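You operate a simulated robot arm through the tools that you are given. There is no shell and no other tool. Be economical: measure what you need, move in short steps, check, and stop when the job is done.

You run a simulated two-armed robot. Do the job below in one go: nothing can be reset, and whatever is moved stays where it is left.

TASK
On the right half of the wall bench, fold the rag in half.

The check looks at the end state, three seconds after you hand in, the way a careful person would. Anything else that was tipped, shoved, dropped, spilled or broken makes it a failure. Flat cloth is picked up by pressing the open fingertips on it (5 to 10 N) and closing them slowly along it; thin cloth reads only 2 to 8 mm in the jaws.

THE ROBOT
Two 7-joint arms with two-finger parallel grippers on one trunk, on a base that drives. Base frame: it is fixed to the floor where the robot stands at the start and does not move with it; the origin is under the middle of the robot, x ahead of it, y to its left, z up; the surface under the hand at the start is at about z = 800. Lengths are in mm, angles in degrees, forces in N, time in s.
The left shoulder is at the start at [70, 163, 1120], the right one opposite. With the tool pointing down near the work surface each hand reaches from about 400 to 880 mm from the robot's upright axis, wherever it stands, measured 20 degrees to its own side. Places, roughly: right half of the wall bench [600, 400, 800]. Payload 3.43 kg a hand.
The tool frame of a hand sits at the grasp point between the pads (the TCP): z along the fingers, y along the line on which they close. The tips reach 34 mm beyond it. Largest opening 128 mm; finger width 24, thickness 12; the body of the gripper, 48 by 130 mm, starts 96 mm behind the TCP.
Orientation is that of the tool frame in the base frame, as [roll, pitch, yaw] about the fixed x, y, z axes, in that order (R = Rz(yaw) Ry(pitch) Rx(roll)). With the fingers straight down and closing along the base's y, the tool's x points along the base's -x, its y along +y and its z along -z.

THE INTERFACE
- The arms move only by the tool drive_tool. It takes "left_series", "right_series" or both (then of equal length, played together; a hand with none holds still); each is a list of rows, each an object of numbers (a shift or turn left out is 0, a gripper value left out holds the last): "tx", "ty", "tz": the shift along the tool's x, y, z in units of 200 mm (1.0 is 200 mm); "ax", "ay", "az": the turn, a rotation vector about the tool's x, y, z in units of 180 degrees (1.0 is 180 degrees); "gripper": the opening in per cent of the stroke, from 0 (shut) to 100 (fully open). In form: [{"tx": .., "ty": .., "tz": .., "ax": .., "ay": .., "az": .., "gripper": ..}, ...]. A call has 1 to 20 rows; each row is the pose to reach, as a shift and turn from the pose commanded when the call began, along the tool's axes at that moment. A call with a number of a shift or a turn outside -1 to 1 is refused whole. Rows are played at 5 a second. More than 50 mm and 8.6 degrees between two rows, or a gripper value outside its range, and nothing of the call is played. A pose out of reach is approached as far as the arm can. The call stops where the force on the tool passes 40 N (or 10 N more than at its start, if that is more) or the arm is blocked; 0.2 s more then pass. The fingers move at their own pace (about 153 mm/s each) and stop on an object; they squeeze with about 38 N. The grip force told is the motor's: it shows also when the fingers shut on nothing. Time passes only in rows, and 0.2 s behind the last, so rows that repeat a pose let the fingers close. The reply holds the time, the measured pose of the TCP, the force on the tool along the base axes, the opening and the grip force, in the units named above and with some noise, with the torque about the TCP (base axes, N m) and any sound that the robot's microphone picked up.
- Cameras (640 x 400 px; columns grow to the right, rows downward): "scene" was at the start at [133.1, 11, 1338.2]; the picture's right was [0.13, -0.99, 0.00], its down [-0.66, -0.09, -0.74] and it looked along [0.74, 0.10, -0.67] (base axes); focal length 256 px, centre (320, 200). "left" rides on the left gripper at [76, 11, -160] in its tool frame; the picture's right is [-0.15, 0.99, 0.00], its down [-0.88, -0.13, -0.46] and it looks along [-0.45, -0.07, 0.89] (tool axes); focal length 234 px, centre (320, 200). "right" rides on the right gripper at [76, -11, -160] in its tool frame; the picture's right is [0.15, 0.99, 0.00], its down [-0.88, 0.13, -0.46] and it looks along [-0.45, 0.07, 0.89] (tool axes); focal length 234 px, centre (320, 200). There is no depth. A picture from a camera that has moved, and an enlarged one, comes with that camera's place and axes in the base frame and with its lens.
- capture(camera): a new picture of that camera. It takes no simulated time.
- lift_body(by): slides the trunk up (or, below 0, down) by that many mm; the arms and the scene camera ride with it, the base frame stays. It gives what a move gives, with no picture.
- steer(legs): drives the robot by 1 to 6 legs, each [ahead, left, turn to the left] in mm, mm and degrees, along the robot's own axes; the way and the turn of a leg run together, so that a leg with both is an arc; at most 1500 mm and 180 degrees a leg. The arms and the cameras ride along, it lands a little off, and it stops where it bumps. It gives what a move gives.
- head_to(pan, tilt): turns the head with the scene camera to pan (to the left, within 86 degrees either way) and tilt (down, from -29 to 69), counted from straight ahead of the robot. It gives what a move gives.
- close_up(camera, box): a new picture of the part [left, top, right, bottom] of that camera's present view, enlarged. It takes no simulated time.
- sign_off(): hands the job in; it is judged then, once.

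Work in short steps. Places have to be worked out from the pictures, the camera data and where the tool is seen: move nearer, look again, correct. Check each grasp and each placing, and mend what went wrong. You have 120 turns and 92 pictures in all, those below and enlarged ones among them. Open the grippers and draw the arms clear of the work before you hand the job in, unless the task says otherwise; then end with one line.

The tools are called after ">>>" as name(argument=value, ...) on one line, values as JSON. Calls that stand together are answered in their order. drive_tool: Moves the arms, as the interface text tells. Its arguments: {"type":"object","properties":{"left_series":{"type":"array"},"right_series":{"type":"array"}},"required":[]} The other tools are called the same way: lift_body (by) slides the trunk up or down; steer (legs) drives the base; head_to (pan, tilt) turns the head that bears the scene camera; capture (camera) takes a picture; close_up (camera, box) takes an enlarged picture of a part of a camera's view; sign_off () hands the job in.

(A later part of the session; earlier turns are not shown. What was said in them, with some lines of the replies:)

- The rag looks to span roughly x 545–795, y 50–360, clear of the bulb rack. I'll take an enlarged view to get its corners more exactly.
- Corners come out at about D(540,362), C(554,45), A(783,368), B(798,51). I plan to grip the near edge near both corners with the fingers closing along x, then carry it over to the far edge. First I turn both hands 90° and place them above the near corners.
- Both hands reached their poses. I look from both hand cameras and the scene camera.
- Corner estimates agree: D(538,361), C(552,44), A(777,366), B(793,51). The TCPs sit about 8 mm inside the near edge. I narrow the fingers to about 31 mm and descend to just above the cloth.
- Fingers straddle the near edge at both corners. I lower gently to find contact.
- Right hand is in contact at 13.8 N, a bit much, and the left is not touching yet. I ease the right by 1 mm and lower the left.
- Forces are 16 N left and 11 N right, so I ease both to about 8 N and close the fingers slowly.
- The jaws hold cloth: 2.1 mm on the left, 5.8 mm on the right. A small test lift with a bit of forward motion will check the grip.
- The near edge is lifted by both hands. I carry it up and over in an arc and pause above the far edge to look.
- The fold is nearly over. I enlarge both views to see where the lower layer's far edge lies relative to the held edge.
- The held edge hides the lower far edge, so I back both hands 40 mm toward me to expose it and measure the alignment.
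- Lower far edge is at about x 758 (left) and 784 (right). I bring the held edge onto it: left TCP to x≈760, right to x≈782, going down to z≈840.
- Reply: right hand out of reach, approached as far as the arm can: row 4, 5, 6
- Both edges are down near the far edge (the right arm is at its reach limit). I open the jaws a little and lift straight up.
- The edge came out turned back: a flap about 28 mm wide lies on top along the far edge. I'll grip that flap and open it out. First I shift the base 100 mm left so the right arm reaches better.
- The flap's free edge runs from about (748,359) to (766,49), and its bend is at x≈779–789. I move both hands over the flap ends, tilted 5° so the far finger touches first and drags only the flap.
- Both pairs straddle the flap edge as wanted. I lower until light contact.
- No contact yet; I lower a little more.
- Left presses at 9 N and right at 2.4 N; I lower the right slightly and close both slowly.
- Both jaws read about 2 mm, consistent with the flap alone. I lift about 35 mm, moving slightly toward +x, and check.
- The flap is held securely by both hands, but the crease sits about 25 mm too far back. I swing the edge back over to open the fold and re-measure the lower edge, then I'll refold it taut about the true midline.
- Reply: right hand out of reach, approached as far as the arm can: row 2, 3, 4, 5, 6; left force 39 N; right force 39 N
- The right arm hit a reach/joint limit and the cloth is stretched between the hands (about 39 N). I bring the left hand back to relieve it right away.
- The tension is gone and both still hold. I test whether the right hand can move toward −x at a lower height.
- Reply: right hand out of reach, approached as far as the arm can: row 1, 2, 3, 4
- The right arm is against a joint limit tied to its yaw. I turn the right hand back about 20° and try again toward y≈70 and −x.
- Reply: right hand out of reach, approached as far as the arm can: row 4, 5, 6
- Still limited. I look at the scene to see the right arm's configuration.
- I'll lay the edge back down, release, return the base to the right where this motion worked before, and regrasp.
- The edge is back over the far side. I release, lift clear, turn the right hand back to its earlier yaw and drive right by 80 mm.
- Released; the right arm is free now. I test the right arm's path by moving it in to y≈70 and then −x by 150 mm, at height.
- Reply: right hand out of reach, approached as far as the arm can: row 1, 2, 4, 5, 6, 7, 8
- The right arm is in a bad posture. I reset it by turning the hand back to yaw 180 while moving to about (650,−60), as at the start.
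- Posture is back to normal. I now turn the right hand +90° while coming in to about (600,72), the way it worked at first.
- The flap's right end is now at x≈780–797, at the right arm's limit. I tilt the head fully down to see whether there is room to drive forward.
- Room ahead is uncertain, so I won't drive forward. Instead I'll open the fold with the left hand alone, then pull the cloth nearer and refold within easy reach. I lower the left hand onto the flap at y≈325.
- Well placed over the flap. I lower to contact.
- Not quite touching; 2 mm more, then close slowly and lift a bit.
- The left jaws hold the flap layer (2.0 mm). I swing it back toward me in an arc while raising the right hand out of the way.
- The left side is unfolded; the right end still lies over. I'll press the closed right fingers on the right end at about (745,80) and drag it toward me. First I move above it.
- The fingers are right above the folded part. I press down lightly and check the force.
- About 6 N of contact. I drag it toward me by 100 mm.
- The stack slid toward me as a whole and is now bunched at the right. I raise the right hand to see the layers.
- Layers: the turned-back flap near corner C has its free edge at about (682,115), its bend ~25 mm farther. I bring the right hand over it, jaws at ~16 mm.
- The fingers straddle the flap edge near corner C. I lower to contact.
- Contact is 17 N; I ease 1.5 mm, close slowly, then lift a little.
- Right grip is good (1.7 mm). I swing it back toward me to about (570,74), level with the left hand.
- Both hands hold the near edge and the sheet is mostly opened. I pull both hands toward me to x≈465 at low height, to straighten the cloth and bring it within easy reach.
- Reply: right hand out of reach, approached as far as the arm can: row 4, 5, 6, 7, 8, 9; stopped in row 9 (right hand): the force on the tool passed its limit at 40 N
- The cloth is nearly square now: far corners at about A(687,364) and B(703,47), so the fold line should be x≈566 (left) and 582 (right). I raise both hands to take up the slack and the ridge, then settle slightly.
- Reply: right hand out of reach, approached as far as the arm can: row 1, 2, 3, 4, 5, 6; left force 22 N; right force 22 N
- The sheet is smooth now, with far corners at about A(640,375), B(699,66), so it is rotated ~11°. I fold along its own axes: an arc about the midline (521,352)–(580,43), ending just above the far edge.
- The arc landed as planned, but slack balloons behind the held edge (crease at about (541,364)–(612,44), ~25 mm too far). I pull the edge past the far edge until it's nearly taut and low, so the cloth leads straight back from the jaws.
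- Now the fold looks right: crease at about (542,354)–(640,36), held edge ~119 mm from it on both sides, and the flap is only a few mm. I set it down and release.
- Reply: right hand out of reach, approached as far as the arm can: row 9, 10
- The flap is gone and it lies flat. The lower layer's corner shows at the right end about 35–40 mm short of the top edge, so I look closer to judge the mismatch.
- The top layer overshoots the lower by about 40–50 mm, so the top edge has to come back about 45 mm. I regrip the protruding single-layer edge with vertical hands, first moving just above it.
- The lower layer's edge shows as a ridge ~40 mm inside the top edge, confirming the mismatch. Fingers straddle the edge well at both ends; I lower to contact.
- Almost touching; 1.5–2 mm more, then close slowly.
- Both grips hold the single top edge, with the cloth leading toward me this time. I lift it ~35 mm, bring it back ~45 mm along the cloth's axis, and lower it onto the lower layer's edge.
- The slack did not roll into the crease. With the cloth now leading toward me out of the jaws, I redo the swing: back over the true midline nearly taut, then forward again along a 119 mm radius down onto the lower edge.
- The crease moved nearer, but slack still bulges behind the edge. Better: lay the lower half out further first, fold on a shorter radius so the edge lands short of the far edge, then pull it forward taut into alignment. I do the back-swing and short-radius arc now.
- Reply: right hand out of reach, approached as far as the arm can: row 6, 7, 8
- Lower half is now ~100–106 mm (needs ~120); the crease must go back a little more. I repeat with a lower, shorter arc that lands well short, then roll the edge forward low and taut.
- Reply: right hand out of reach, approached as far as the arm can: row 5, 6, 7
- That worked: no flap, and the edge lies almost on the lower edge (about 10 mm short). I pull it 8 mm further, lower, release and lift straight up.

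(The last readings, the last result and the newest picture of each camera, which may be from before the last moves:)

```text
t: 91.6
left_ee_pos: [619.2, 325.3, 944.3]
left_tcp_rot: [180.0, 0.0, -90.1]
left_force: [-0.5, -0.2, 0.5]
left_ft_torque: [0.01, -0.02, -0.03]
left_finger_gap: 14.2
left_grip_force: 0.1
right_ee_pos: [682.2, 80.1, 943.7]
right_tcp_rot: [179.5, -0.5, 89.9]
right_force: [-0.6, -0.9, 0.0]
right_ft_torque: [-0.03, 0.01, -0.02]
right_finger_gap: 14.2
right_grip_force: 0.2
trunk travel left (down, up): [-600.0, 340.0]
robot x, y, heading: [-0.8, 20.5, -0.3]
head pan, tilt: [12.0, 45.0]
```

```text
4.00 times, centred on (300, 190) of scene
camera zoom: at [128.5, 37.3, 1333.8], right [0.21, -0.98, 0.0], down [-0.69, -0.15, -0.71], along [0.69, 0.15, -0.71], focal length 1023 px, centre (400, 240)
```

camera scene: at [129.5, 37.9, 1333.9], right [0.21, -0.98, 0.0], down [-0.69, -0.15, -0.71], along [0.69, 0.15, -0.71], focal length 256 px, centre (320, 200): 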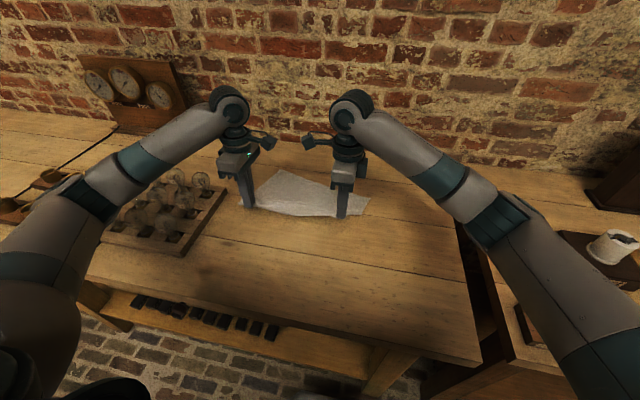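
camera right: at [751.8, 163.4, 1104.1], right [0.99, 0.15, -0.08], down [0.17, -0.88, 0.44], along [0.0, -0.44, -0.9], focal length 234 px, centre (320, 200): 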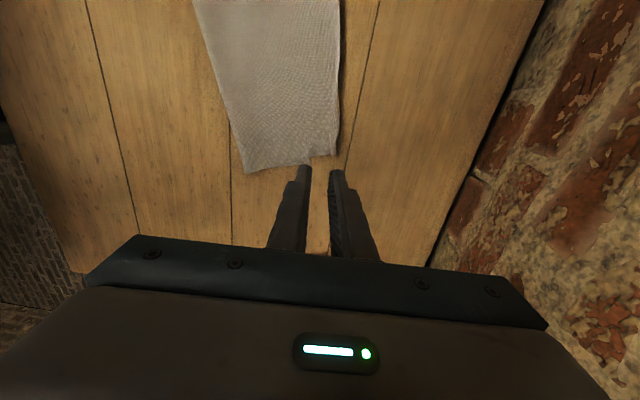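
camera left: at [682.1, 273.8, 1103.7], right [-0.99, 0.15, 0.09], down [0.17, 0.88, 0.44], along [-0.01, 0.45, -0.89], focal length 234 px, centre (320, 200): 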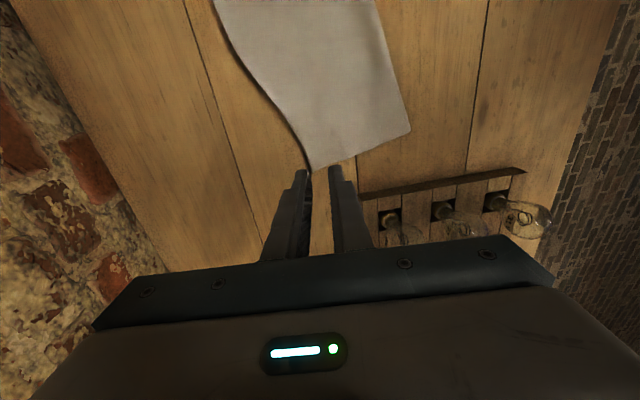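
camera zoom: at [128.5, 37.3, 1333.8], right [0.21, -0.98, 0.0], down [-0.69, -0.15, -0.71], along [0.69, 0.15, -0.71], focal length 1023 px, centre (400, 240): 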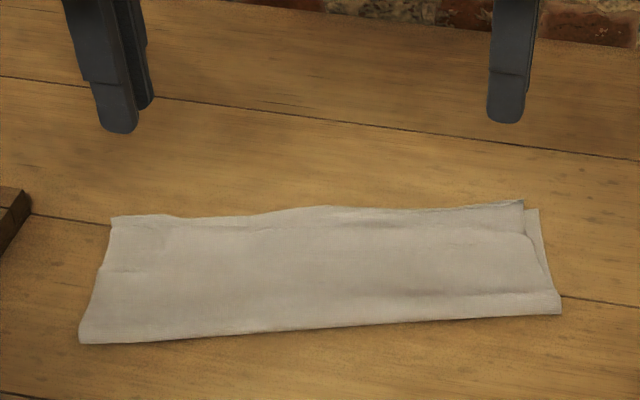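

The fold now looks good: top and lower right corners are within ~12 mm of each other and the left corners coincide. I check the right end for a residual flap from the hand camera.

>>> close_up(camera="right", box=[160, 0, 420, 200])

>>> close_up(camera="left", box=[200, 0, 440, 190])

```text
2.00 times, centred on (290, 100) of right
camera zoom: at [667.6, 155.4, 1103.7], right [0.99, 0.15, 0.01], down [0.13, -0.88, 0.45], along [0.07, -0.44, -0.89], focal length 468 px, centre (380, 400)
```

zoom: 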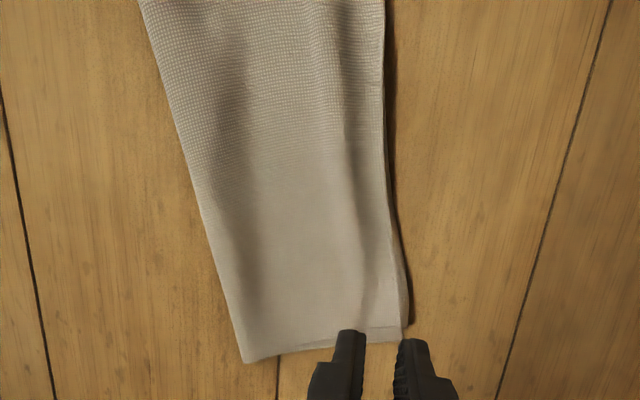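

```text
2.11 times, centred on (320, 95) of left
camera zoom: at [608.0, 249.7, 1103.3], right [-0.99, 0.15, 0.0], down [0.13, 0.88, 0.46], along [0.07, 0.45, -0.89], focal length 493 px, centre (320, 421)
```

zoom: 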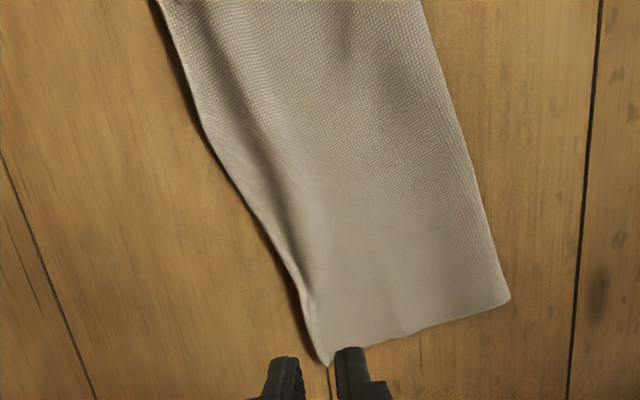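

The rag is folded neatly with edges aligned and no flap. I draw both arms up and clear of the work.

>>> drive_tool(left_series=[{"tz": -0.15}, {"tz": -0.3}, {"tz": -0.4, "tx": -0.05, "ty": 0.15}, {"tz": -0.4, "tx": -0.1, "ty": 0.3}, {"tz": -0.4, "tx": -0.15, "ty": 0.45}, {"tz": -0.4, "tx": -0.2, "ty": 0.6}, {"tz": -0.4, "tx": -0.25, "ty": 0.75, "gripper": 60}], right_series=[{"tz": -0.15}, {"tz": -0.3}, {"tz": -0.3, "tx": -0.15}, {"tz": -0.3, "tx": -0.3}, {"tz": -0.3, "tx": -0.45}, {"tz": -0.3, "tx": -0.6}, {"tz": -0.3, "tx": -0.7, "gripper": 60}])

>>> capture(camera="scene")

```text
t: 93.2
left_ee_pos: [468.7, 374.4, 1024.5]
left_tcp_rot: [-179.9, -0.2, -90.1]
left_force: [-0.5, 0.3, -0.3]
left_ft_torque: [0.03, -0.05, -0.03]
left_finger_gap: 76.8
left_grip_force: 0.2
right_ee_pos: [681.0, -60.7, 1002.9]
right_tcp_rot: [179.5, -0.5, 90.1]
right_force: [-0.8, 0.4, 0.9]
right_ft_torque: [0.01, -0.02, 0.03]
right_finger_gap: 76.5
right_grip_force: 0.0
trunk travel left (down, up): [-600.0, 340.0]
robot x, y, heading: [-1.1, 17.5, 0.0]
head pan, tilt: [12.0, 45.0]
```

```text
3 pictures are left
camera scene: at [128.7, 37.8, 1334.0], right [0.21, -0.98, 0.0], down [-0.69, -0.15, -0.71], along [0.69, 0.15, -0.71], focal length 256 px, centre (320, 200)
```

scene: 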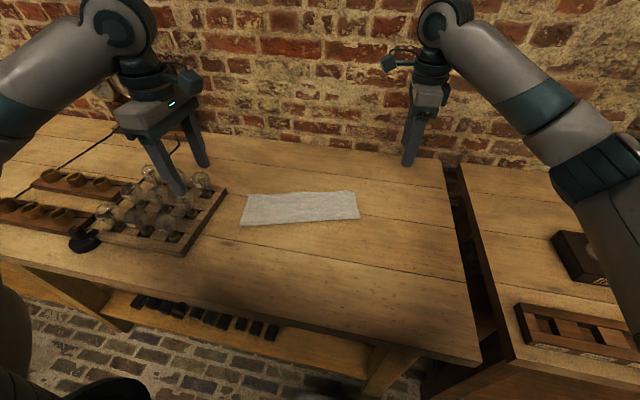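

The rag lies folded on the bench, the bulb rack and everything else in view is undisturbed, and both hands are open and clear. I hand in.

>>> sign_off()

```text
The job is handed in.
```

The rag is folded in half on the right half of the wall bench: the left corners coincide and the right corners are about 12 mm apart. It ended about 100 mm nearer the robot and turned roughly 15° from where it started, and nothing else in view was disturbed.
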